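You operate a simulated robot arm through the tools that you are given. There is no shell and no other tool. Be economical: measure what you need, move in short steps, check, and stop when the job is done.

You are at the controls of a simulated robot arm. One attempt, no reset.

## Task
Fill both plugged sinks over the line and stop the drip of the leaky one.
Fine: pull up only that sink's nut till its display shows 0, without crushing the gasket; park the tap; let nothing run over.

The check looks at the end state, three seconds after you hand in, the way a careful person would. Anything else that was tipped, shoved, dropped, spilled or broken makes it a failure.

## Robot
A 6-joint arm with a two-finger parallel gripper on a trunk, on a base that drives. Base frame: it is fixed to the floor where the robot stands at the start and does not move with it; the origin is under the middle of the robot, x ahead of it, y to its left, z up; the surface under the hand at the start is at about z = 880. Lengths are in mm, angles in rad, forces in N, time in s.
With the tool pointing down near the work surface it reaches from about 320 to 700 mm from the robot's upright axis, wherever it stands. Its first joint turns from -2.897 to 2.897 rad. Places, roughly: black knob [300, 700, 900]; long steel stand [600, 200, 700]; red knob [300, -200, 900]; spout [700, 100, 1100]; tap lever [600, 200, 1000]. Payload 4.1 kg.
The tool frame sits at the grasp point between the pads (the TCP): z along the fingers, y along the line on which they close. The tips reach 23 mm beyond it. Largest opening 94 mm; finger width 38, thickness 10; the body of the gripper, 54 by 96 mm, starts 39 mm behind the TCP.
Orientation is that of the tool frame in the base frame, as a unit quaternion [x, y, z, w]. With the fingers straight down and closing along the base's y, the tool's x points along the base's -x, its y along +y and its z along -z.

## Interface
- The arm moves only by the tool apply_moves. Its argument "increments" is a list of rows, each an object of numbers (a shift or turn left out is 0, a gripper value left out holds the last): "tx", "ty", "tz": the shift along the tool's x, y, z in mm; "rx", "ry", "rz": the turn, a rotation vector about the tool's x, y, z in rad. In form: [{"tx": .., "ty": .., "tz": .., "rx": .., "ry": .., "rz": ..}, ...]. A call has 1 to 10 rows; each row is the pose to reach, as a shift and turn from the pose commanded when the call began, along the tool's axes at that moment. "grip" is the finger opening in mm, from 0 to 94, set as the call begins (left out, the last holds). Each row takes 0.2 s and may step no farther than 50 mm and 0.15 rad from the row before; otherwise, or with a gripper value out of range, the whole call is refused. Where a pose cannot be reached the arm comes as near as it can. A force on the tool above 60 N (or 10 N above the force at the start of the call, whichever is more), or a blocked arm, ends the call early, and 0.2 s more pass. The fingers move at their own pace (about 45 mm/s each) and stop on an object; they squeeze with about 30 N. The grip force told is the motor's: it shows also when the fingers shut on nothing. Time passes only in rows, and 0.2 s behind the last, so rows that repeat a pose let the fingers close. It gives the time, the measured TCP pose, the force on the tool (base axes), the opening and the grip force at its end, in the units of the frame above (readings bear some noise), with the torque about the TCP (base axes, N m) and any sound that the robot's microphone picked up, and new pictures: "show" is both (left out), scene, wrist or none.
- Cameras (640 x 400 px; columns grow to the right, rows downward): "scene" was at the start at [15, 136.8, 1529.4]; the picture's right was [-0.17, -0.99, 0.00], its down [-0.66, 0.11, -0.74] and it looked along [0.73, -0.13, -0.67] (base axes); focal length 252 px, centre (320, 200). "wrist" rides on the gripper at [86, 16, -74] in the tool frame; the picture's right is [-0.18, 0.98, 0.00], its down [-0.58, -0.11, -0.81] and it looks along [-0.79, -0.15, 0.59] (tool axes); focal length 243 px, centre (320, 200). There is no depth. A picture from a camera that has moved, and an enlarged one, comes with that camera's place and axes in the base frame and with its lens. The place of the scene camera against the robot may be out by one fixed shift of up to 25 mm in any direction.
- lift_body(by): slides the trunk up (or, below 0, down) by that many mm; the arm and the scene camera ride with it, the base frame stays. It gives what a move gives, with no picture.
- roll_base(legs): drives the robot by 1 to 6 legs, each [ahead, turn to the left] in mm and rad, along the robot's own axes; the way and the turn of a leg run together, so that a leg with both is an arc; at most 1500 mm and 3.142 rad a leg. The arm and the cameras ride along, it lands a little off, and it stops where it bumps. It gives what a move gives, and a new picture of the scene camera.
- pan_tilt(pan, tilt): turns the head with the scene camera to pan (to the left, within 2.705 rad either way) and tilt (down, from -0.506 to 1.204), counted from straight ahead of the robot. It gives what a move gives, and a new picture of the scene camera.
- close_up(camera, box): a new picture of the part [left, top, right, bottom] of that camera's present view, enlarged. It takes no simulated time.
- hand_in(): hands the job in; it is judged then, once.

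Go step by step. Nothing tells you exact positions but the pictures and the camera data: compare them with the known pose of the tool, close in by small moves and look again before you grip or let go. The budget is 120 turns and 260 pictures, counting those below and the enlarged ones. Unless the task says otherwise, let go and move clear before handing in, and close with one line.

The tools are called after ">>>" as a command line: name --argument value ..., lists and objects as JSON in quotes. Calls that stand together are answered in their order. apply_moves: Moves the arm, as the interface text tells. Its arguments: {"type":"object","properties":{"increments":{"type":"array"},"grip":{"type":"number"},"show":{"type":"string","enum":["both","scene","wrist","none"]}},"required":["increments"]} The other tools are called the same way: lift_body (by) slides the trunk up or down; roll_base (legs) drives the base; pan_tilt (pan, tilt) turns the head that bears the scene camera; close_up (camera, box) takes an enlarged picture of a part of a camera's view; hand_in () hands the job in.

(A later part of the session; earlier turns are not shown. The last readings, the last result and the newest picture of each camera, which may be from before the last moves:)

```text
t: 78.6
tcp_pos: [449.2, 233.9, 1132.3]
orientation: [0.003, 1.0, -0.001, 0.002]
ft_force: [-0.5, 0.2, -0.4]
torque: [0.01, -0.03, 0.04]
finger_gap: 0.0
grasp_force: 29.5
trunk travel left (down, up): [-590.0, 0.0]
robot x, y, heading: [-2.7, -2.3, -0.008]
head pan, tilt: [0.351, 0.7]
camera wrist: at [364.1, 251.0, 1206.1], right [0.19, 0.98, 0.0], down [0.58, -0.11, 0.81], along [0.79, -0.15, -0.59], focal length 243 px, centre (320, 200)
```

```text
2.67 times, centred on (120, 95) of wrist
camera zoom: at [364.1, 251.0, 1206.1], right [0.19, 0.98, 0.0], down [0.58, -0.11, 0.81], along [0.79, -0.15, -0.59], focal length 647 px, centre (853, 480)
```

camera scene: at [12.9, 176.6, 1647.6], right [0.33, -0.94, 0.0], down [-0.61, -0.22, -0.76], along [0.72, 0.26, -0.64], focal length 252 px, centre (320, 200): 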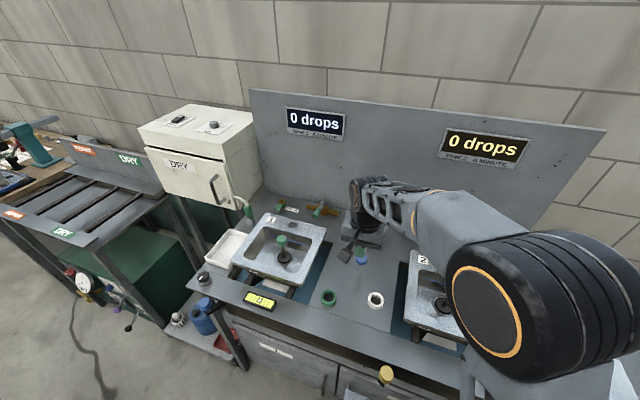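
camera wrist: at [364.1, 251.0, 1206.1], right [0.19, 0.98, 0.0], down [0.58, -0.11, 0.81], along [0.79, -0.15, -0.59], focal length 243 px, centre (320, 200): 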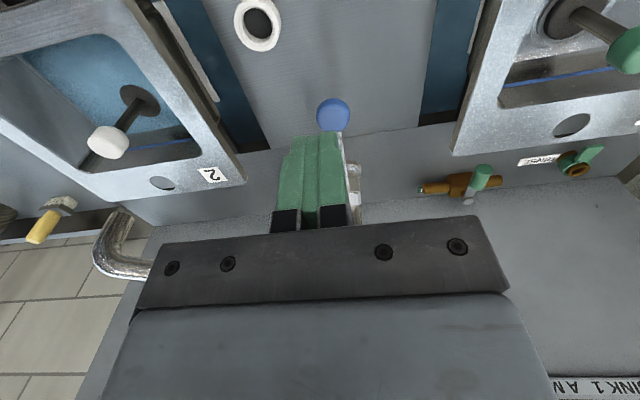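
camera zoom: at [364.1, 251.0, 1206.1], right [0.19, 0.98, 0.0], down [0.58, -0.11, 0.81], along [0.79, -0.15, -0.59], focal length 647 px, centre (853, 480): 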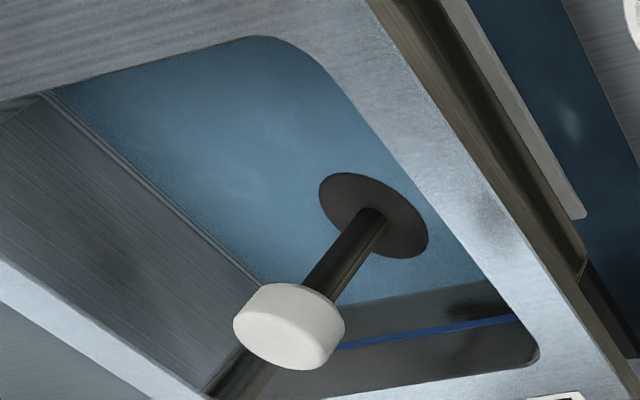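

Water came in with the deep press, and the counter is dry. The line is still some way above, so I do another slightly longer burst.

>>> apply_moves --increments '[{"tx": -40, "tz": 25}, {"tx": -66, "tz": 65}, {"tx": -68, "tz": 110}, {"tx": -68, "tz": 145}, {"tx": -68, "tz": 175}, {"tx": -68, "tz": 175}, {"tx": -68, "tz": 175}, {"tx": -68, "tz": 145}, {"tx": -68, "tz": 100}, {"tx": -40, "tz": 60}]' --show "none"

>>> apply_moves --increments '[{"tx": 40, "tz": -30}, {"tx": 40, "tz": -60}]' --show "wrist"

>>> close_up --camera "wrist" --box '[0, 20, 240, 170]'

```text
t: 80.8
tcp_pos: [487.4, 235.1, 1070.5]
orientation: [0.005, 1.0, -0.001, 0.002]
ft_force: [0.5, -1.3, 0.0]
torque: [-0.01, -0.03, -0.02]
finger_gap: 0.1
grasp_force: 30.6
trunk travel left (down, up): [-590.0, 0.0]
robot x, y, heading: [-1.5, 0.1, -0.01]
head pan, tilt: [0.351, 0.7]
```

```text
t: 81.4
tcp_pos: [450.4, 234.3, 1130.2]
orientation: [0.004, 1.0, 0.0, 0.001]
ft_force: [-0.4, 0.1, 0.3]
torque: [-0.05, -0.05, 0.01]
finger_gap: 0.0
grasp_force: 30.2
trunk travel left (down, up): [-590.0, 0.0]
robot x, y, heading: [-0.3, 0.8, -0.011]
head pan, tilt: [0.351, 0.7]
camera wrist: at [362.9, 251.4, 1204.7], right [0.19, 0.98, 0.0], down [0.58, -0.11, 0.81], along [0.79, -0.16, -0.59], focal length 243 px, centre (320, 200)
```

wrist: 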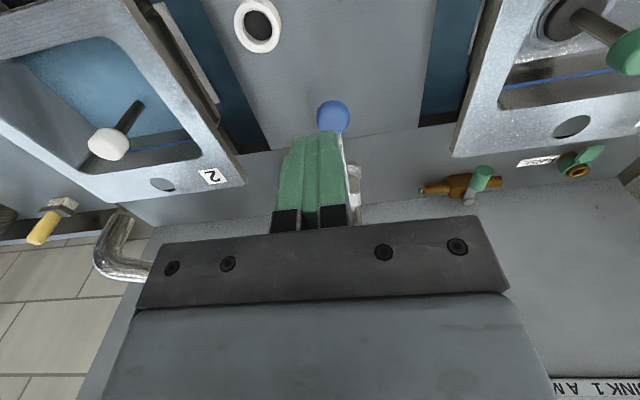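

```text
2.67 times, centred on (120, 95) of wrist
camera zoom: at [362.9, 251.4, 1204.7], right [0.19, 0.98, 0.0], down [0.58, -0.11, 0.81], along [0.79, -0.16, -0.59], focal length 647 px, centre (853, 480)
```

zoom: 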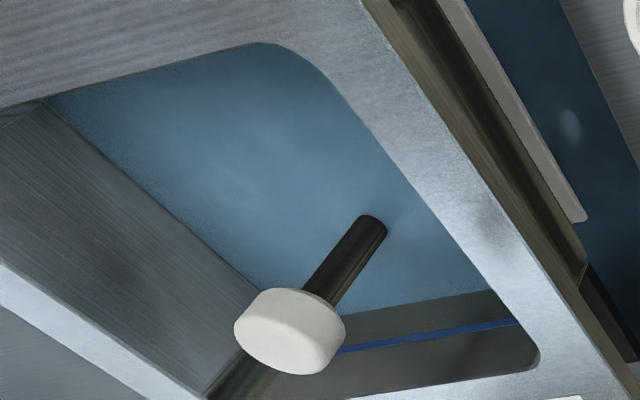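

Roughly 8 px of rise per burst and about 27 px remain to the line (rim another 50 px above). I hold about 1.6 s now, then look.

>>> apply_moves --increments '[{"tx": -40, "tz": 25}, {"tx": -66, "tz": 65}, {"tx": -68, "tz": 110}, {"tx": -68, "tz": 145}, {"tx": -68, "tz": 175}, {"tx": -68, "tz": 175}, {"tx": -68, "tz": 175}, {"tx": -68, "tz": 175}, {"tx": -68, "tz": 175}, {"tx": -68, "tz": 175}]' --show "none"

>>> apply_moves --increments '[{"tz": 0}, {"tz": -45}, {"tz": -90, "tx": 15}, {"tz": -130, "tx": 40}, {"tz": -175, "tx": 68}]' --show "wrist"

>>> close_up --camera "wrist" --box '[0, 20, 240, 170]'

```text
t: 83.6
tcp_pos: [515.5, 235.0, 956.0]
orientation: [0.004, 1.0, 0.0, 0.001]
ft_force: [-0.8, 0.9, 4.7]
torque: [0.02, -0.04, 0.0]
finger_gap: 0.2
grasp_force: 29.6
trunk travel left (down, up): [-590.0, 0.0]
robot x, y, heading: [0.3, -0.8, -0.013]
head pan, tilt: [0.351, 0.7]
```

```text
refused: row 5 steps farther than a row can; nothing moved
```

```text
2.67 times, centred on (120, 95) of wrist
camera zoom: at [429.7, 251.6, 1030.6], right [0.19, 0.98, 0.0], down [0.58, -0.11, 0.81], along [0.79, -0.16, -0.59], focal length 647 px, centre (853, 480)
```

zoom: 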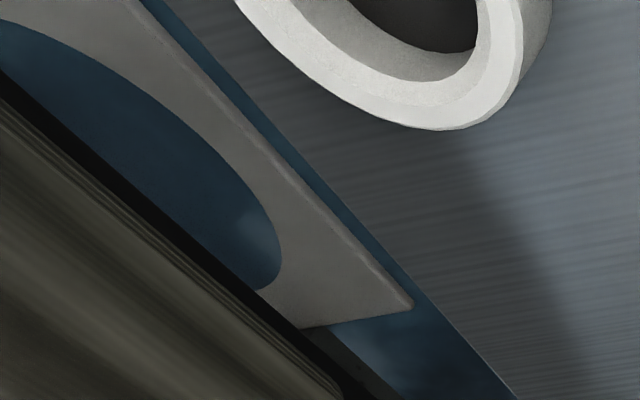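

A step was too long, but no time passed. I rise right now.

>>> apply_moves --increments '[{"tz": -45}, {"tz": -90, "tx": 15}, {"tz": -130, "tx": 40}, {"tz": -170, "tx": 68}]' --show "wrist"

>>> close_up --camera "wrist" --box '[0, 20, 240, 170]'

```text
t: 84.6
tcp_pos: [446.5, 236.6, 1123.5]
orientation: [0.004, 1.0, 0.001, 0.001]
ft_force: [0.5, -0.6, 0.5]
torque: [-0.01, 0.0, 0.02]
finger_gap: 0.0
grasp_force: 29.6
trunk travel left (down, up): [-590.0, 0.0]
robot x, y, heading: [-3.3, -2.3, -0.007]
head pan, tilt: [0.351, 0.7]
camera wrist: at [360.6, 252.5, 1199.0], right [0.19, 0.98, 0.0], down [0.58, -0.11, 0.81], along [0.79, -0.16, -0.59], focal length 243 px, centre (320, 200)
```

wrist: 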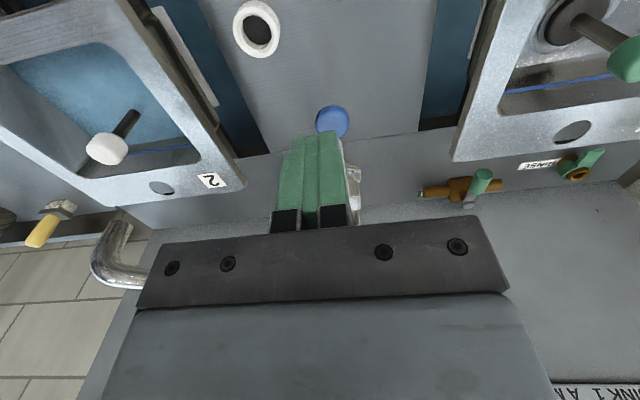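

```text
2.67 times, centred on (120, 95) of wrist
camera zoom: at [360.6, 252.5, 1199.0], right [0.19, 0.98, 0.0], down [0.58, -0.11, 0.81], along [0.79, -0.16, -0.59], focal length 647 px, centre (853, 480)
```

zoom: 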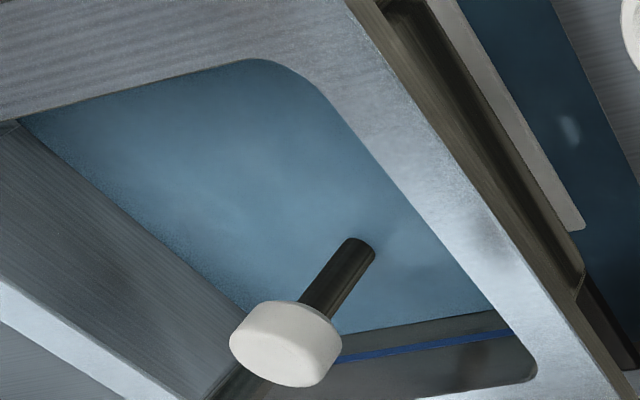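

The level rises about 4–5 px/s; about 18 px remain. I hold for about 4 s and check.

>>> apply_moves --increments '[{"tx": -40, "tz": 25}, {"tx": -66, "tz": 65}, {"tx": -68, "tz": 110}, {"tx": -68, "tz": 145}, {"tx": -68, "tz": 170}, {"tx": -68, "tz": 170}, {"tx": -68, "tz": 170}, {"tx": -68, "tz": 170}, {"tx": -68, "tz": 170}, {"tx": -68, "tz": 170}]' --show "none"

>>> apply_moves --increments '[{}, {}, {}, {}, {}, {"tz": -45}, {"tz": -90, "tx": 15}, {"tz": -130, "tx": 40}, {"tz": -170, "tx": 68}]' --show "wrist"

>>> close_up --camera "wrist" --box '[0, 20, 240, 170]'

```text
t: 86.8
tcp_pos: [517.0, 233.3, 955.2]
orientation: [0.004, 1.0, 0.0, 0.002]
ft_force: [-0.1, 0.2, 5.1]
torque: [0.04, -0.07, 0.02]
finger_gap: 0.0
grasp_force: 30.2
trunk travel left (down, up): [-590.0, 0.0]
robot x, y, heading: [-1.3, -0.8, -0.008]
head pan, tilt: [0.351, 0.7]
```

```text
t: 88.8
tcp_pos: [447.6, 232.9, 1126.1]
orientation: [0.004, 1.0, 0.0, 0.0]
ft_force: [-0.3, 0.5, 0.1]
torque: [-0.01, -0.01, 0.01]
finger_gap: 0.0
grasp_force: 29.9
trunk travel left (down, up): [-590.0, 0.0]
robot x, y, heading: [-1.3, -0.9, -0.007]
head pan, tilt: [0.351, 0.7]
camera wrist: at [361.1, 250.5, 1200.7], right [0.19, 0.98, 0.0], down [0.58, -0.11, 0.81], along [0.79, -0.15, -0.59], focal length 243 px, centre (320, 200)
```

wrist: 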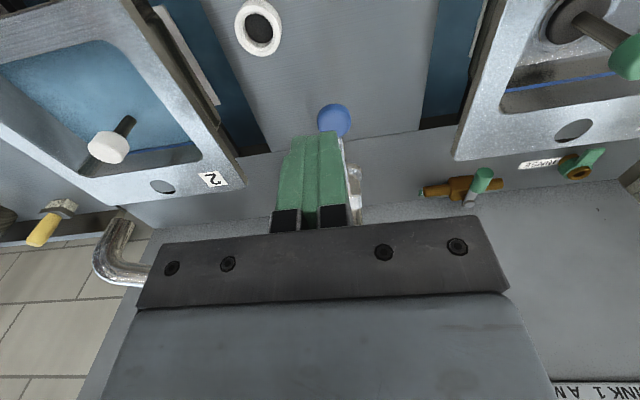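

```text
2.67 times, centred on (120, 95) of wrist
camera zoom: at [361.1, 250.5, 1200.7], right [0.19, 0.98, 0.0], down [0.58, -0.11, 0.81], along [0.79, -0.15, -0.59], focal length 647 px, centre (853, 480)
```

zoom: 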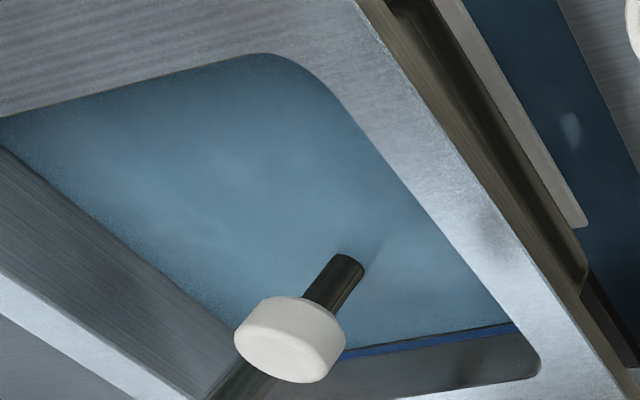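

The water is just at the line. I add about 1.8 s more to be clearly over it.

>>> apply_moves --increments '[{"tx": -40, "tz": 25}, {"tx": -66, "tz": 65}, {"tx": -68, "tz": 110}, {"tx": -68, "tz": 145}, {"tx": -68, "tz": 170}, {"tx": -68, "tz": 170}, {"tx": -68, "tz": 170}, {"tx": -68, "tz": 170}, {"tx": -68, "tz": 170}, {"tx": -68, "tz": 170}]' --show "none"

>>> apply_moves --increments '[{"tz": -45}, {"tz": -90, "tx": 15}, {"tz": -130, "tx": 40}, {"tz": -170, "tx": 68}]' --show "wrist"

>>> close_up --camera "wrist" --box '[0, 20, 240, 170]'

>>> close_up --camera "scene" --box '[260, 80, 540, 255]'

```text
t: 91.0
tcp_pos: [518.7, 236.2, 955.1]
orientation: [0.004, 1.0, 0.0, 0.002]
ft_force: [-0.9, -0.5, 4.2]
torque: [-0.01, -0.07, -0.01]
finger_gap: 0.1
grasp_force: 29.9
trunk travel left (down, up): [-590.0, 0.0]
robot x, y, heading: [-1.8, -2.6, -0.013]
head pan, tilt: [0.351, 0.7]
```

```text
t: 92.0
tcp_pos: [450.2, 235.2, 1123.4]
orientation: [0.003, 1.0, -0.001, 0.001]
ft_force: [0.5, -0.5, -0.6]
torque: [-0.01, -0.03, 0.02]
finger_gap: 0.4
grasp_force: 30.3
trunk travel left (down, up): [-590.0, 0.0]
robot x, y, heading: [0.4, -0.8, -0.01]
head pan, tilt: [0.351, 0.7]
camera wrist: at [363.8, 251.5, 1198.3], right [0.19, 0.98, 0.0], down [0.58, -0.11, 0.81], along [0.79, -0.16, -0.59], focal length 243 px, centre (320, 200)
```

wrist: 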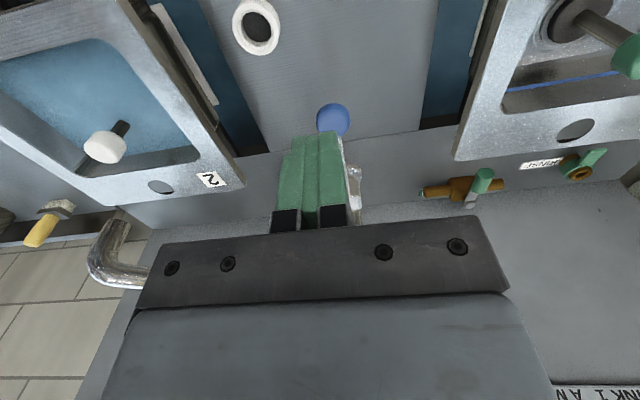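

```text
2.67 times, centred on (120, 95) of wrist
camera zoom: at [363.8, 251.5, 1198.3], right [0.19, 0.98, 0.0], down [0.58, -0.11, 0.81], along [0.79, -0.16, -0.59], focal length 647 px, centre (853, 480)
```

zoom: 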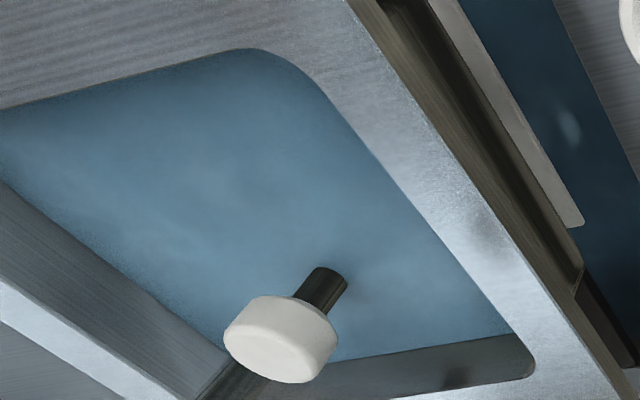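

```text
2.29 times, centred on (400, 168) of scene
camera zoom: at [11.9, 176.3, 1647.7], right [0.34, -0.94, 0.0], down [-0.61, -0.22, -0.77], along [0.72, 0.26, -0.64], focal length 577 px, centre (137, 274)
```

zoom: 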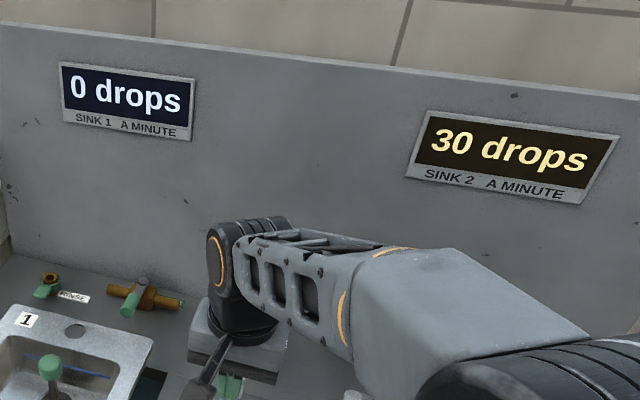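

Sink 2 is over the line, and its display shows 30 drops, so sink 2 is the leaky one. I go back to the spout knob at about (557, 55), above it with the fingers open.

>>> apply_moves --increments '[{"tz": -45}, {"tz": -90}, {"tz": -117}, {"tx": -25, "ty": -40, "tz": -117}, {"tx": -50, "ty": -80, "tz": -117}, {"tx": -75, "ty": -120, "tz": -117}, {"tx": -60, "ty": -160, "tz": -117}, {"tx": -60, "ty": -178, "tz": -117}]' --grip 94 --show "wrist"

```text
t: 93.8
tcp_pos: [506.9, 55.8, 1243.1]
orientation: [0.004, 1.0, 0.001, 0.001]
ft_force: [0.1, -0.2, -0.1]
torque: [0.0, 0.06, 0.02]
finger_gap: 94.1
grasp_force: 0.0
trunk travel left (down, up): [-590.0, 0.0]
robot x, y, heading: [-1.4, -3.8, -0.008]
head pan, tilt: [0.351, 0.7]
camera wrist: at [421.7, 71.9, 1316.7], right [0.19, 0.98, 0.0], down [0.58, -0.11, 0.81], along [0.79, -0.15, -0.59], focal length 243 px, centre (320, 200)
```

wrist: 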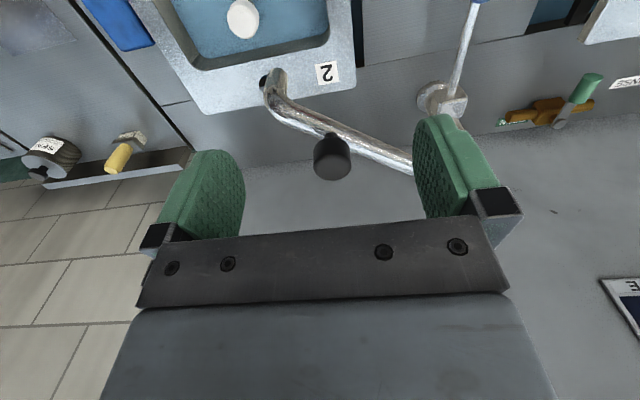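

Knob is where expected. I move over it and descend.

>>> apply_moves --increments '[{"tx": -40}, {"tx": -49, "tz": 30}, {"tx": -49, "tz": 60}, {"tx": -49, "tz": 76}]' --show "wrist"

```text
t: 94.8
tcp_pos: [558.9, 56.1, 1165.5]
orientation: [0.005, 1.0, 0.0, 0.002]
ft_force: [0.4, -0.6, -0.2]
torque: [0.02, -0.02, 0.0]
finger_gap: 94.0
grasp_force: 0.1
trunk travel left (down, up): [-590.0, 0.0]
robot x, y, heading: [-2.6, -2.8, -0.007]
head pan, tilt: [0.351, 0.7]
camera wrist: at [471.8, 72.6, 1240.0], right [0.19, 0.98, 0.0], down [0.58, -0.11, 0.81], along [0.79, -0.16, -0.59], focal length 243 px, centre (320, 200)
```

wrist: 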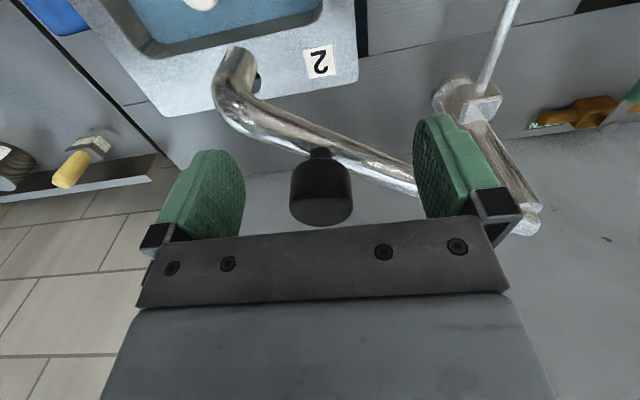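

I close to a loose cage around the knob and swing the spout along its arc to the middle.

>>> apply_moves --increments '[{}, {}, {}, {"tx": 23, "ty": 23}, {"tx": 43, "ty": 48}, {"tx": 59, "ty": 76}, {"tx": 71, "ty": 106}, {"tx": 79, "ty": 137}, {"tx": 82.5, "ty": 169}]' --grip 36 --show "both"

```text
t: 96.8
tcp_pos: [474.9, 228.3, 1165.2]
orientation: [0.004, 1.0, 0.0, 0.002]
ft_force: [0.7, -0.1, 0.7]
torque: [-0.02, 0.04, -0.03]
finger_gap: 35.9
grasp_force: 0.1
trunk travel left (down, up): [-590.0, 0.0]
robot x, y, heading: [2.5, -1.6, -0.006]
head pan, tilt: [0.351, 0.7]
camera scene: at [12.9, 177.2, 1647.6], right [0.34, -0.94, 0.0], down [-0.61, -0.22, -0.76], along [0.72, 0.26, -0.64], focal length 252 px, centre (320, 200)
camera wrist: at [388.9, 245.0, 1240.0], right [0.19, 0.98, 0.0], down [0.58, -0.11, 0.81], along [0.79, -0.16, -0.59], focal length 243 px, centre (320, 200)
```

scene: 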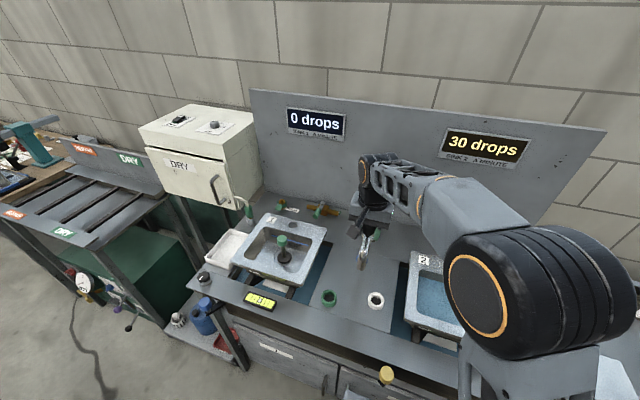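
wrist: 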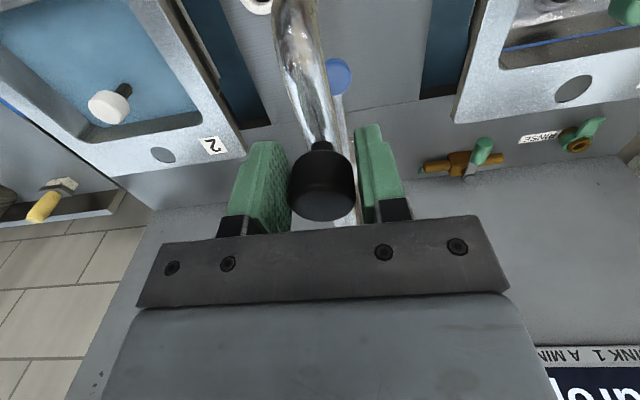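

The cage works. I continue the arc on to sink 1 (about 142°).

>>> apply_moves --increments '[{"tx": -1.2, "ty": 32}, {"tx": -6.7, "ty": 63.4}, {"tx": -16.6, "ty": 93.8}, {"tx": -30.6, "ty": 122.5}, {"tx": -48.4, "ty": 149}, {"tx": -69.8, "ty": 172.7}, {"tx": -88, "ty": 189}]' --show "both"

>>> close_up --camera "scene" --box '[220, 160, 400, 310]'

```text
t: 98.4
tcp_pos: [543.9, 397.9, 1156.1]
orientation: [0.004, 1.0, 0.0, 0.001]
ft_force: [-0.2, 0.4, -0.7]
torque: [0.0, -0.01, -0.03]
finger_gap: 36.1
grasp_force: 0.0
out of reach, approached as far as the arm can: row 6, 7
trunk travel left (down, up): [-590.0, 0.0]
robot x, y, heading: [-0.1, 2.7, -0.008]
head pan, tilt: [0.351, 0.7]
camera scene: at [13.8, 177.5, 1647.6], right [0.34, -0.94, 0.0], down [-0.61, -0.22, -0.76], along [0.72, 0.26, -0.64], focal length 252 px, centre (320, 200)
camera wrist: at [458.5, 416.6, 1230.5], right [0.19, 0.98, 0.0], down [0.58, -0.11, 0.81], along [0.79, -0.16, -0.59], focal length 243 px, centre (320, 200)
```

scene: 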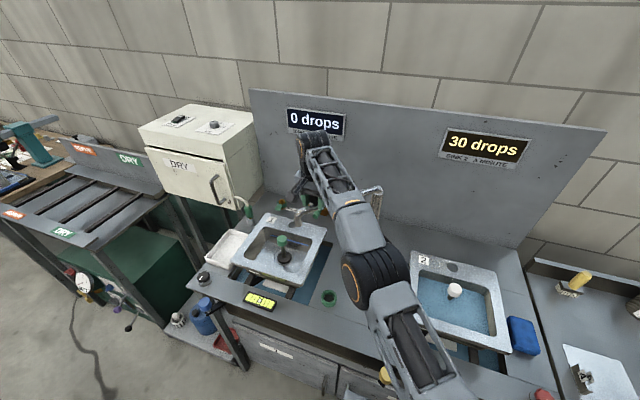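
wrist: 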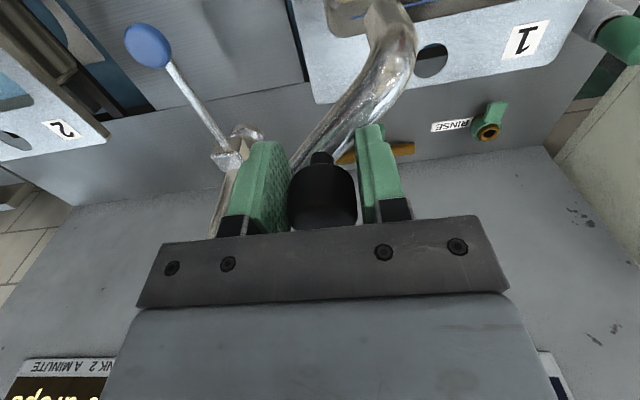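

```text
2.67 times, centred on (310, 235) of scene
camera zoom: at [13.8, 177.5, 1647.6], right [0.34, -0.94, 0.0], down [-0.61, -0.22, -0.76], along [0.72, 0.26, -0.64], focal length 673 px, centre (347, 107)
```

zoom: 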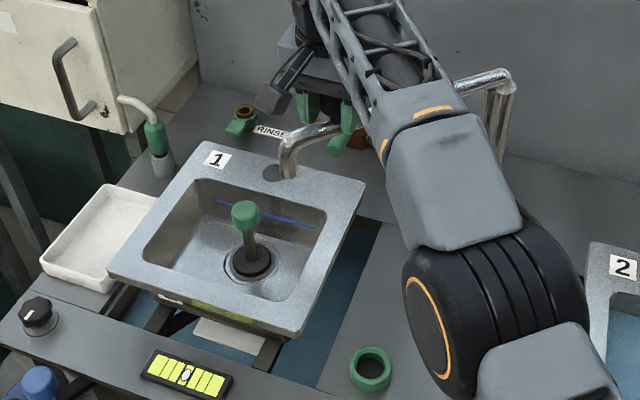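

The stream would land near sink 1's right wall, so I want a few degrees more. I tilt the hand a bit to extend reach and push on to about 145°.

>>> apply_moves --increments '[{"ry": -0.12, "tz": -4}, {"ry": -0.24, "tz": -6}, {"ry": -0.3, "tz": -8, "tx": -14, "ty": 12}, {"ry": -0.3, "tz": -8, "tx": -28, "ty": 22}]' --show "scene"

>>> close_up --camera "scene" --box '[220, 160, 400, 310]'

```text
t: 99.4
tcp_pos: [574.2, 408.7, 1168.1]
orientation: [0.007, 0.989, -0.003, 0.15]
ft_force: [-9.4, -39.6, -0.3]
torque: [-0.28, 0.15, 0.33]
finger_gap: 53.4
grasp_force: 20.3
trunk travel left (down, up): [-590.0, 0.0]
robot x, y, heading: [0.1, -0.4, -0.011]
head pan, tilt: [0.351, 0.7]
camera scene: at [11.9, 169.3, 1648.7], right [0.33, -0.94, 0.0], down [-0.61, -0.21, -0.77], along [0.72, 0.26, -0.64], focal length 252 px, centre (320, 200)
```

scene: 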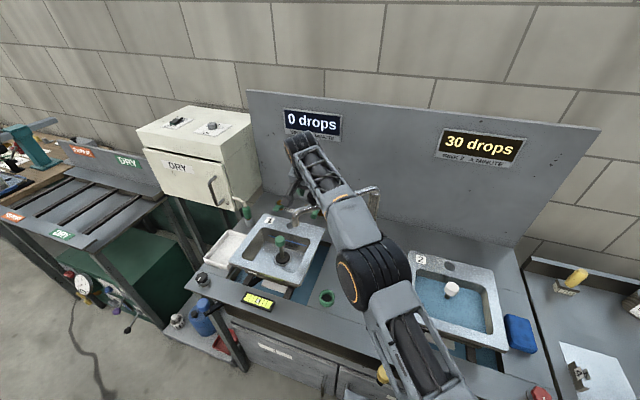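

```text
2.67 times, centred on (310, 235) of scene
camera zoom: at [11.9, 169.3, 1648.7], right [0.33, -0.94, 0.0], down [-0.61, -0.21, -0.77], along [0.72, 0.26, -0.64], focal length 673 px, centre (347, 107)
```

zoom: 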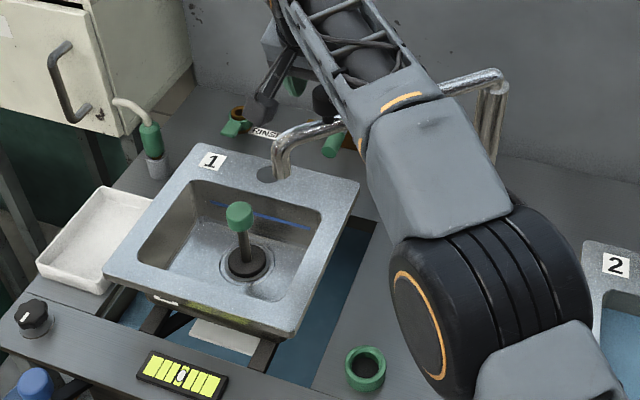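

The fingers are being spread with 40 N. I look with the wrist camera before doing anything else.

>>> apply_moves --increments '[{"ty": -6}]' --show "wrist"

```text
t: 99.8
tcp_pos: [574.9, 407.9, 1168.8]
orientation: [0.005, 0.989, 0.0, 0.151]
ft_force: [0.1, -30.9, 0.9]
torque: [-0.45, 0.1, 0.45]
finger_gap: 50.5
grasp_force: 15.5
trunk travel left (down, up): [-590.0, 0.0]
robot x, y, heading: [-3.8, -3.9, -0.014]
head pan, tilt: [0.351, 0.7]
camera wrist: at [469.3, 425.3, 1213.0], right [0.18, 0.98, 0.06], down [0.31, -0.11, 0.94], along [0.93, -0.16, -0.33], focal length 243 px, centre (320, 200)
```

wrist: 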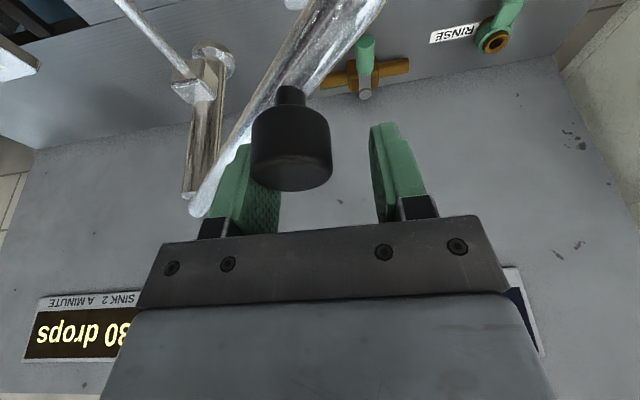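

The spout has come to its end stop at about 138°, over sink 1's right part, which should be inside the basin. I unload, open and rise off.

>>> apply_moves --increments '[{"ty": -8}, {"ty": -8}, {"ty": -8}]' --grip 94 --show "none"

>>> apply_moves --increments '[{"tz": -40}, {"tz": -80}, {"tz": -100, "ry": 0.15}, {"tz": -100, "ry": 0.3}]' --show "both"

```text
t: 100.6
tcp_pos: [572.7, 404.9, 1166.6]
orientation: [0.004, 0.989, 0.0, 0.151]
ft_force: [0.6, -0.5, 0.7]
torque: [-0.01, 0.02, 0.01]
finger_gap: 93.8
grasp_force: 0.1
trunk travel left (down, up): [-590.0, 0.0]
robot x, y, heading: [-6.7, -1.2, -0.006]
head pan, tilt: [0.351, 0.7]
```

```text
t: 101.6
tcp_pos: [519.6, 387.2, 1248.1]
orientation: [0.005, 1.0, 0.0, 0.025]
ft_force: [-0.8, 0.2, 0.5]
torque: [0.04, 0.02, -0.01]
finger_gap: 94.1
grasp_force: 0.1
out of reach, approached as far as the arm can: row 3, 4
trunk travel left (down, up): [-590.0, 0.0]
robot x, y, heading: [-2.2, -3.5, -0.01]
head pan, tilt: [0.351, 0.7]
camera scene: at [12.6, 176.6, 1647.7], right [0.34, -0.94, 0.0], down [-0.61, -0.22, -0.77], along [0.72, 0.26, -0.64], focal length 252 px, centre (320, 200)
camera wrist: at [430.2, 404.0, 1317.8], right [0.19, 0.98, 0.01], down [0.54, -0.11, 0.84], along [0.82, -0.16, -0.55], focal length 243 px, centre (320, 200)
```

scene: 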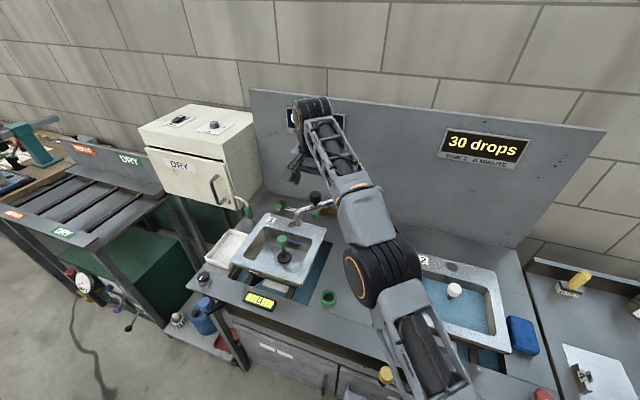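
wrist: 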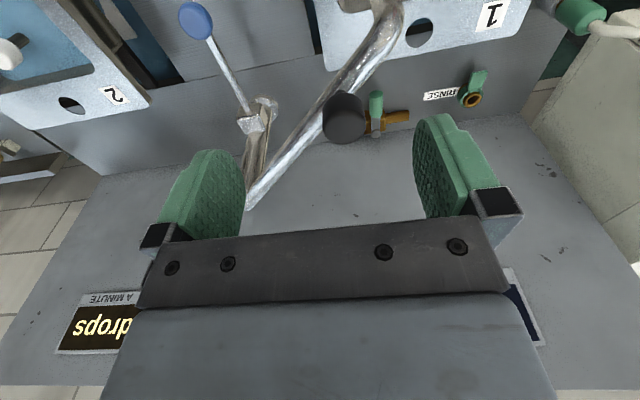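

I return to the lever viewing pose.

>>> apply_moves --increments '[{"tx": 30, "ty": -35}, {"tx": 60, "ty": -75}, {"tx": 80, "ty": -115}, {"tx": 90, "ty": -155}]' --grip 0 --show "none"

```text
t: 102.6
tcp_pos: [428.9, 233.8, 1242.5]
orientation: [0.004, 1.0, 0.001, 0.026]
ft_force: [-1.0, -0.9, 0.7]
torque: [0.05, 0.03, 0.01]
finger_gap: 5.0
grasp_force: 0.1
trunk travel left (down, up): [-590.0, 0.0]
robot x, y, heading: [-1.3, 0.5, -0.008]
head pan, tilt: [0.351, 0.7]
```

Now down to the pre-press pose, straightening the small tilt.

>>> apply_moves --increments '[{"ry": 0.052, "tx": -10, "tz": 40}, {"ry": 0.052, "tx": -13, "ty": 1, "tz": 80}, {"ry": 0.052, "tx": -13, "ty": 1, "tz": 118}]' --show "wrist"

```text
t: 103.4
tcp_pos: [449.0, 236.0, 1125.5]
orientation: [0.004, 1.0, 0.0, 0.001]
ft_force: [-0.6, 0.6, -0.3]
torque: [0.01, -0.02, 0.02]
finger_gap: 0.0
grasp_force: 29.6
trunk travel left (down, up): [-590.0, 0.0]
robot x, y, heading: [-1.6, -1.6, -0.01]
head pan, tilt: [0.351, 0.7]
camera wrist: at [362.8, 253.1, 1199.0], right [0.19, 0.98, 0.0], down [0.58, -0.11, 0.81], along [0.79, -0.16, -0.59], focal length 243 px, centre (320, 200)
```

wrist: 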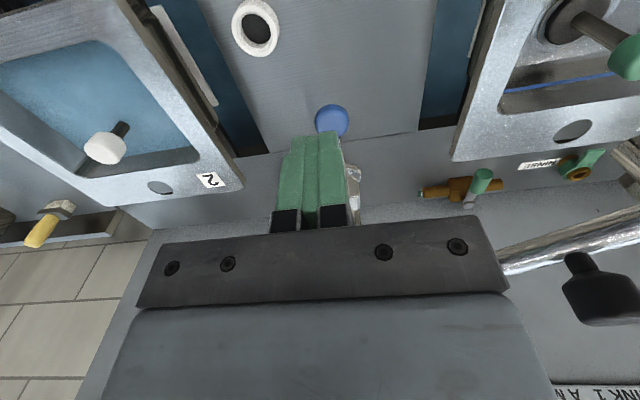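

The scene camera can see sink 1 while I press. I press and watch the stream.

>>> apply_moves --increments '[{"tx": -40, "tz": 25}, {"tx": -66, "tz": 65}, {"tx": -68, "tz": 110}, {"tx": -68, "tz": 145}, {"tx": -68, "tz": 170}, {"tx": -68, "tz": 170}]' --show "scene"

>>> close_up --camera "scene" --box '[220, 160, 400, 310]'

```text
t: 104.8
tcp_pos: [517.1, 234.3, 956.9]
orientation: [0.004, 1.0, 0.0, 0.002]
ft_force: [-0.2, -1.2, 4.3]
torque: [0.0, -0.04, -0.02]
finger_gap: 0.1
grasp_force: 29.6
trunk travel left (down, up): [-590.0, 0.0]
robot x, y, heading: [-1.6, 0.3, -0.008]
head pan, tilt: [0.351, 0.7]
camera scene: at [12.5, 176.2, 1647.7], right [0.34, -0.94, 0.0], down [-0.61, -0.22, -0.77], along [0.72, 0.26, -0.64], focal length 252 px, centre (320, 200)
```

scene: 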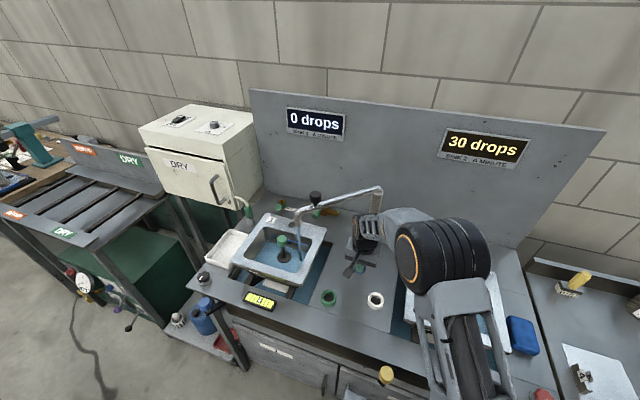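

```text
2.67 times, centred on (310, 235) of scene
camera zoom: at [12.5, 176.2, 1647.7], right [0.34, -0.94, 0.0], down [-0.61, -0.22, -0.77], along [0.72, 0.26, -0.64], focal length 673 px, centre (347, 107)
```

zoom: 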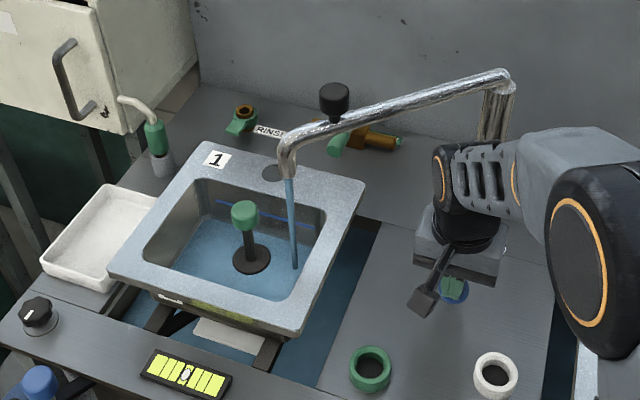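

The stream falls well inside sink 1 and the water is rising. I keep holding and watch.

>>> apply_moves --increments '[{}, {}, {}, {}, {}, {}, {}, {}, {}, {}]' --show "none"

>>> apply_moves --increments '[{}, {}, {}, {}, {}]' --show "none"

>>> close_up --camera "scene" --box '[220, 190, 340, 290]'

```text
t: 107.0
tcp_pos: [517.1, 234.3, 957.4]
orientation: [0.005, 1.0, 0.0, 0.001]
ft_force: [-0.1, -0.2, 4.4]
torque: [0.02, -0.08, -0.02]
finger_gap: 0.0
grasp_force: 30.3
trunk travel left (down, up): [-590.0, 0.0]
robot x, y, heading: [-2.4, -0.7, -0.013]
head pan, tilt: [0.351, 0.7]
```

```text
t: 108.2
tcp_pos: [517.3, 233.6, 957.1]
orientation: [0.005, 1.0, 0.0, 0.001]
ft_force: [0.6, -0.3, 4.4]
torque: [0.04, -0.07, 0.0]
finger_gap: 0.1
grasp_force: 30.4
trunk travel left (down, up): [-590.0, 0.0]
robot x, y, heading: [0.6, 1.2, -0.014]
head pan, tilt: [0.351, 0.7]
```

```text
4.00 times, centred on (280, 240) of scene
camera zoom: at [12.4, 176.2, 1647.7], right [0.34, -0.94, 0.0], down [-0.61, -0.22, -0.77], along [0.72, 0.26, -0.64], focal length 1010 px, centre (480, 40)
```

zoom: 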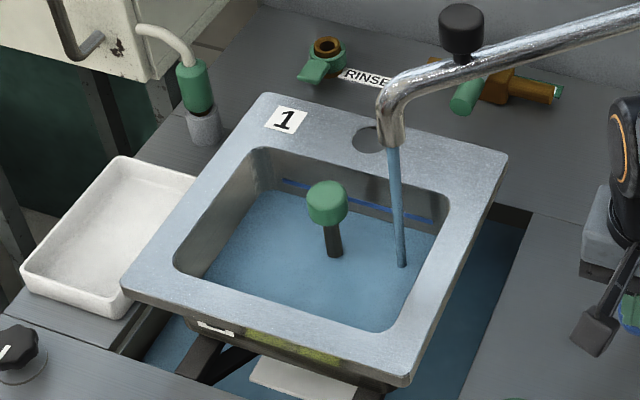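

Close to the line. I hold 2 s more and check.

>>> apply_moves --increments '[{}, {}, {}, {}, {}, {}, {}, {}, {}]' --show "none"

>>> close_up --camera "scene" --box '[220, 190, 340, 290]'

```text
t: 110.2
tcp_pos: [517.7, 234.7, 957.8]
orientation: [0.004, 1.0, 0.0, 0.002]
ft_force: [-0.5, -1.0, 4.8]
torque: [0.0, -0.06, -0.02]
finger_gap: 0.0
grasp_force: 30.4
trunk travel left (down, up): [-590.0, 0.0]
robot x, y, heading: [1.2, -2.0, -0.011]
head pan, tilt: [0.351, 0.7]
```

```text
4.00 times, centred on (280, 240) of scene
camera zoom: at [12.4, 176.2, 1647.7], right [0.34, -0.94, 0.0], down [-0.61, -0.22, -0.77], along [0.72, 0.26, -0.64], focal length 1010 px, centre (480, 40)
```

zoom: 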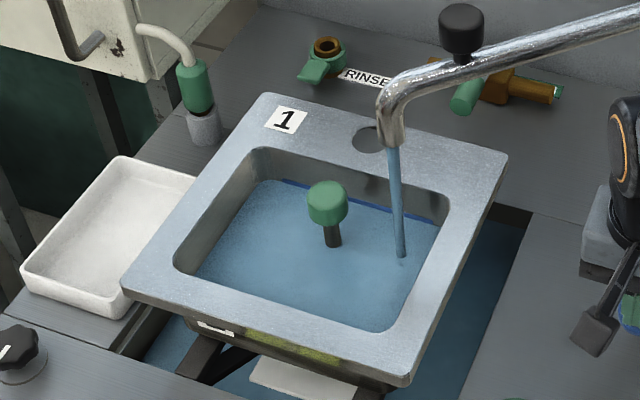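

At the line now; about 1.4 s more, then release.

>>> apply_moves --increments '[{}, {}, {}, {}, {}, {}, {"tz": -45}, {"tz": -90, "tx": 15}, {"tz": -130, "tx": 40}, {"tz": -170, "tx": 68}]' --show "none"

>>> close_up --camera "scene" --box '[220, 190, 340, 290]'

>>> close_up --camera "scene" --box '[260, 80, 540, 255]'

```text
t: 112.4
tcp_pos: [447.3, 233.2, 1128.3]
orientation: [0.004, 1.0, 0.0, 0.0]
ft_force: [-0.2, 0.8, -0.9]
torque: [0.0, -0.01, 0.01]
finger_gap: 0.0
grasp_force: 30.3
trunk travel left (down, up): [-590.0, 0.0]
robot x, y, heading: [-4.0, -4.7, -0.009]
head pan, tilt: [0.351, 0.7]
```

```text
4.00 times, centred on (280, 240) of scene
camera zoom: at [11.8, 176.1, 1647.7], right [0.34, -0.94, 0.0], down [-0.61, -0.22, -0.77], along [0.72, 0.26, -0.64], focal length 1010 px, centre (480, 40)
```

zoom: 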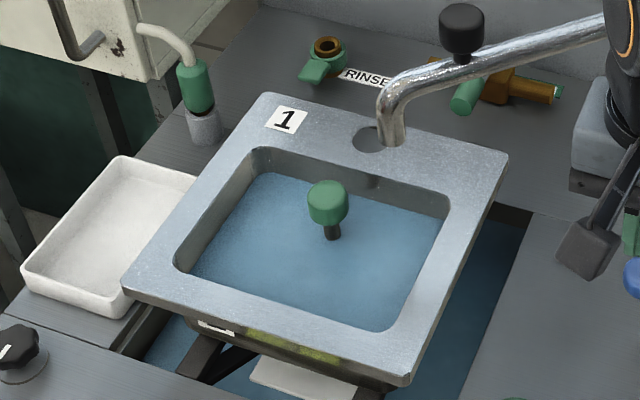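

```text
2.29 times, centred on (400, 168) of scene
camera zoom: at [11.8, 176.1, 1647.7], right [0.34, -0.94, 0.0], down [-0.61, -0.22, -0.77], along [0.72, 0.26, -0.64], focal length 577 px, centre (137, 274)
```

zoom: 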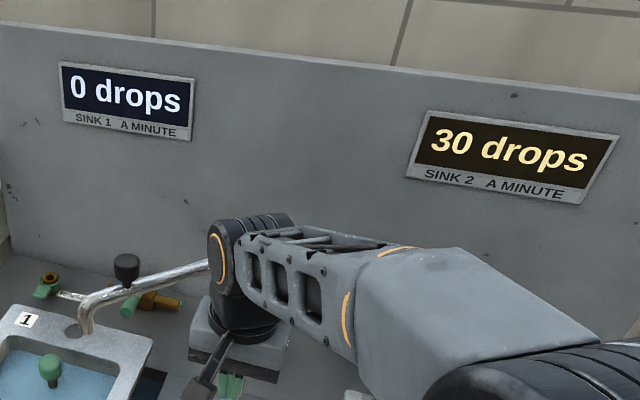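

Both sinks are over their lines; displays read 0 and 30. Next I park the spout: back above its knob at about (551, 404).

>>> apply_moves --increments '[{"tz": -45}, {"tz": -90}, {"tz": -105}, {"tx": -20, "ty": 45, "tz": -105}, {"tx": -40, "ty": 90, "tz": -105}, {"tx": -50, "ty": 130, "tz": -105}, {"tx": -55, "ty": 168, "tz": -105}]' --grip 94 --show "wrist"

```text
t: 114.0
tcp_pos: [507.2, 402.3, 1230.4]
orientation: [0.004, 1.0, -0.001, -0.002]
ft_force: [-0.1, 0.0, -0.4]
torque: [0.02, 0.0, 0.03]
finger_gap: 94.1
grasp_force: 0.1
trunk travel left (down, up): [-590.0, 0.0]
robot x, y, heading: [-4.0, 0.2, -0.005]
head pan, tilt: [0.351, 0.7]
camera wrist: at [421.1, 419.2, 1304.7], right [0.19, 0.98, 0.0], down [0.58, -0.11, 0.81], along [0.79, -0.16, -0.59], focal length 243 px, centre (320, 200)
```

wrist: 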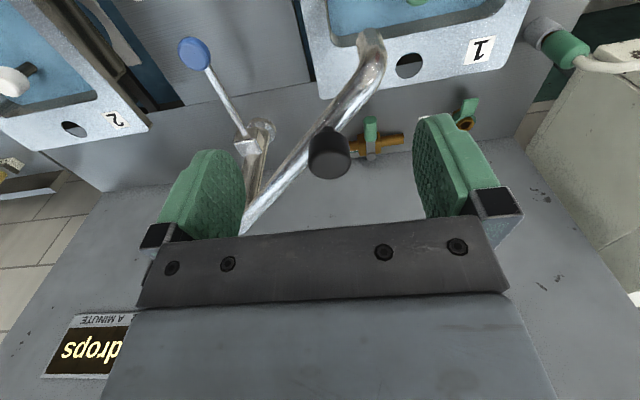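

Knob at (550, 401, 1163). I descend over it.

>>> apply_moves --increments '[{"tx": -38, "tz": 20}, {"tx": -38, "tz": 50}, {"tx": -38, "tz": 65}]' --show "wrist"

```text
t: 114.8
tcp_pos: [541.1, 399.2, 1165.4]
orientation: [0.004, 1.0, 0.0, 0.0]
ft_force: [1.2, -0.4, 0.5]
torque: [0.0, 0.02, -0.01]
finger_gap: 93.9
grasp_force: 0.0
out of reach, approached as far as the arm can: row 1, 2, 3
trunk travel left (down, up): [-590.0, 0.0]
robot x, y, heading: [-0.2, -2.0, -0.012]
head pan, tilt: [0.351, 0.7]
camera wrist: at [454.8, 416.3, 1239.6], right [0.19, 0.98, 0.0], down [0.58, -0.11, 0.81], along [0.79, -0.16, -0.59], focal length 243 px, centre (320, 200)
```

wrist: 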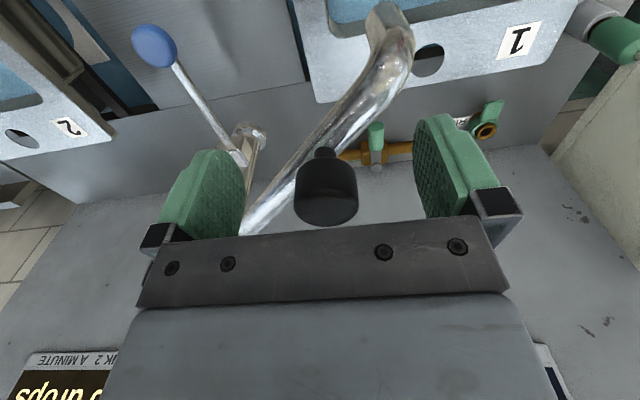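

I close the cage and swing the spout back to the middle.

>>> apply_moves --increments '[{}, {}, {}, {"tx": 16, "ty": -23}, {"tx": 35, "ty": -49}, {"tx": 50, "ty": -77}, {"tx": 61, "ty": -107}, {"tx": 68, "ty": -138}, {"tx": 70, "ty": -170}]' --grip 36 --show "wrist"

```text
t: 116.8
tcp_pos: [542.7, 387.7, 1175.3]
orientation: [0.005, 1.0, -0.001, 0.0]
ft_force: [0.0, 3.1, 0.5]
torque: [0.05, 0.03, 0.03]
finger_gap: 37.0
grasp_force: 1.6
out of reach, approached as far as the arm can: row 4, 5, 6, 7, 8, 9
trunk travel left (down, up): [-590.0, 0.0]
robot x, y, heading: [0.3, -3.8, -0.003]
head pan, tilt: [0.351, 0.7]
camera wrist: at [456.1, 405.4, 1250.3], right [0.19, 0.98, 0.0], down [0.58, -0.11, 0.81], along [0.79, -0.16, -0.59], focal length 243 px, centre (320, 200)
```

wrist: 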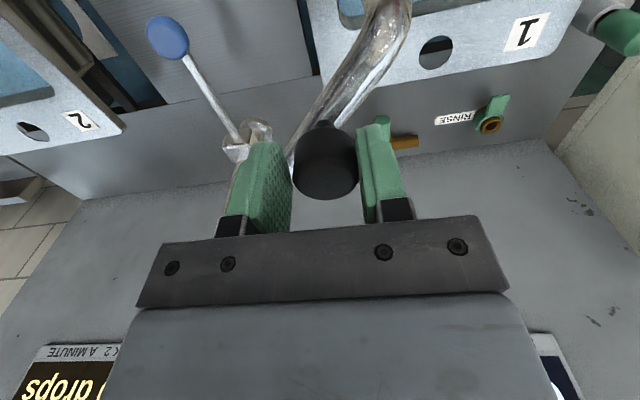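

The arm got stuck at its reach limit. I try a small move inward to free it, keeping on the arc.

>>> apply_moves --increments '[{"tx": 5, "ty": -5, "tz": 6}, {"tx": 14, "ty": -13, "tz": 10}]' --show "none"

```text
t: 117.4
tcp_pos: [544.2, 388.9, 1170.7]
orientation: [0.004, 1.0, -0.001, 0.0]
ft_force: [0.2, 0.4, 0.1]
torque: [0.02, -0.02, 0.0]
finger_gap: 36.3
grasp_force: 0.3
out of reach, approached as far as the arm can: row 1, 2
trunk travel left (down, up): [-590.0, 0.0]
robot x, y, heading: [-2.3, -1.1, -0.011]
head pan, tilt: [0.351, 0.7]
```

I try a larger inward step to see the response.

>>> apply_moves --increments '[{"tx": 20, "ty": -20}, {"tx": 40, "ty": -40}]' --show "none"

```text
t: 118.0
tcp_pos: [544.8, 387.9, 1174.4]
orientation: [0.005, 1.0, 0.0, -0.001]
ft_force: [-1.2, 2.2, 0.3]
torque: [0.03, 0.02, 0.05]
finger_gap: 37.0
grasp_force: 1.2
out of reach, approached as far as the arm can: row 1, 2
trunk travel left (down, up): [-590.0, 0.0]
robot x, y, heading: [-3.7, -1.7, -0.003]
head pan, tilt: [0.351, 0.7]
```

Earlier, tilting the hand freed it, so I do that with little translation.

>>> apply_moves --increments '[{"ry": -0.12}, {"ry": -0.24, "tx": 3, "ty": -3}]' --show "wrist"

```text
t: 118.6
tcp_pos: [561.5, 401.2, 1180.3]
orientation: [0.004, 0.996, -0.002, 0.091]
ft_force: [-0.2, -1.7, -0.3]
torque: [-0.03, 0.03, 0.03]
finger_gap: 36.6
grasp_force: 0.8
out of reach, approached as far as the arm can: row 1, 2
trunk travel left (down, up): [-590.0, 0.0]
robot x, y, heading: [-1.0, 1.0, -0.008]
head pan, tilt: [0.351, 0.7]
camera wrist: at [463.4, 418.6, 1238.6], right [0.19, 0.98, 0.03], down [0.43, -0.11, 0.9], along [0.88, -0.16, -0.44], focal length 243 px, centre (320, 200)
```

wrist: 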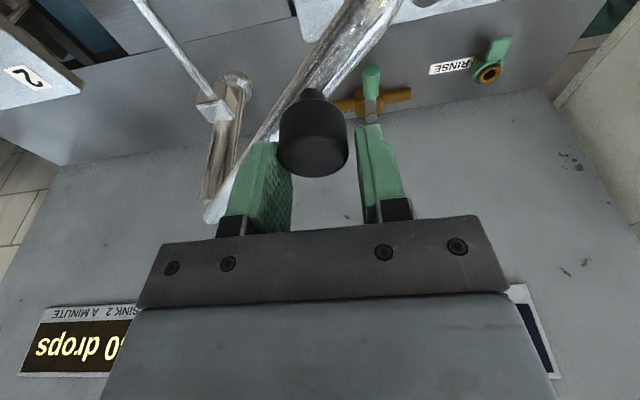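

The arm is near full extension (singular). I tilt the hand more, which makes the target comfortably reachable.

>>> apply_moves --increments '[{"ry": -0.12, "tx": 5, "tz": 3}, {"ry": -0.24, "tx": 10, "ty": -3, "tz": 5}, {"ry": -0.3, "tx": 14, "ty": -6, "tz": 5}]' --show "wrist"

```text
t: 119.4
tcp_pos: [576.5, 433.5, 1202.4]
orientation: [0.002, 0.973, 0.0, 0.23]
ft_force: [0.1, -0.8, 0.6]
torque: [-0.02, 0.02, 0.01]
finger_gap: 35.9
grasp_force: 0.1
out of reach, approached as far as the arm can: row 1, 2, 3
trunk travel left (down, up): [-590.0, 0.0]
robot x, y, heading: [-3.5, 0.1, -0.003]
head pan, tilt: [0.351, 0.7]
camera wrist: at [466.2, 449.7, 1231.0], right [0.17, 0.98, 0.08], down [0.16, -0.11, 0.98], along [0.97, -0.15, -0.17], focal length 243 px, centre (320, 200)
```

wrist: 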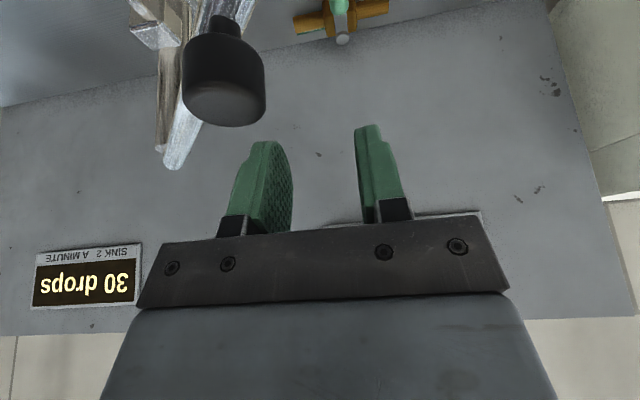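

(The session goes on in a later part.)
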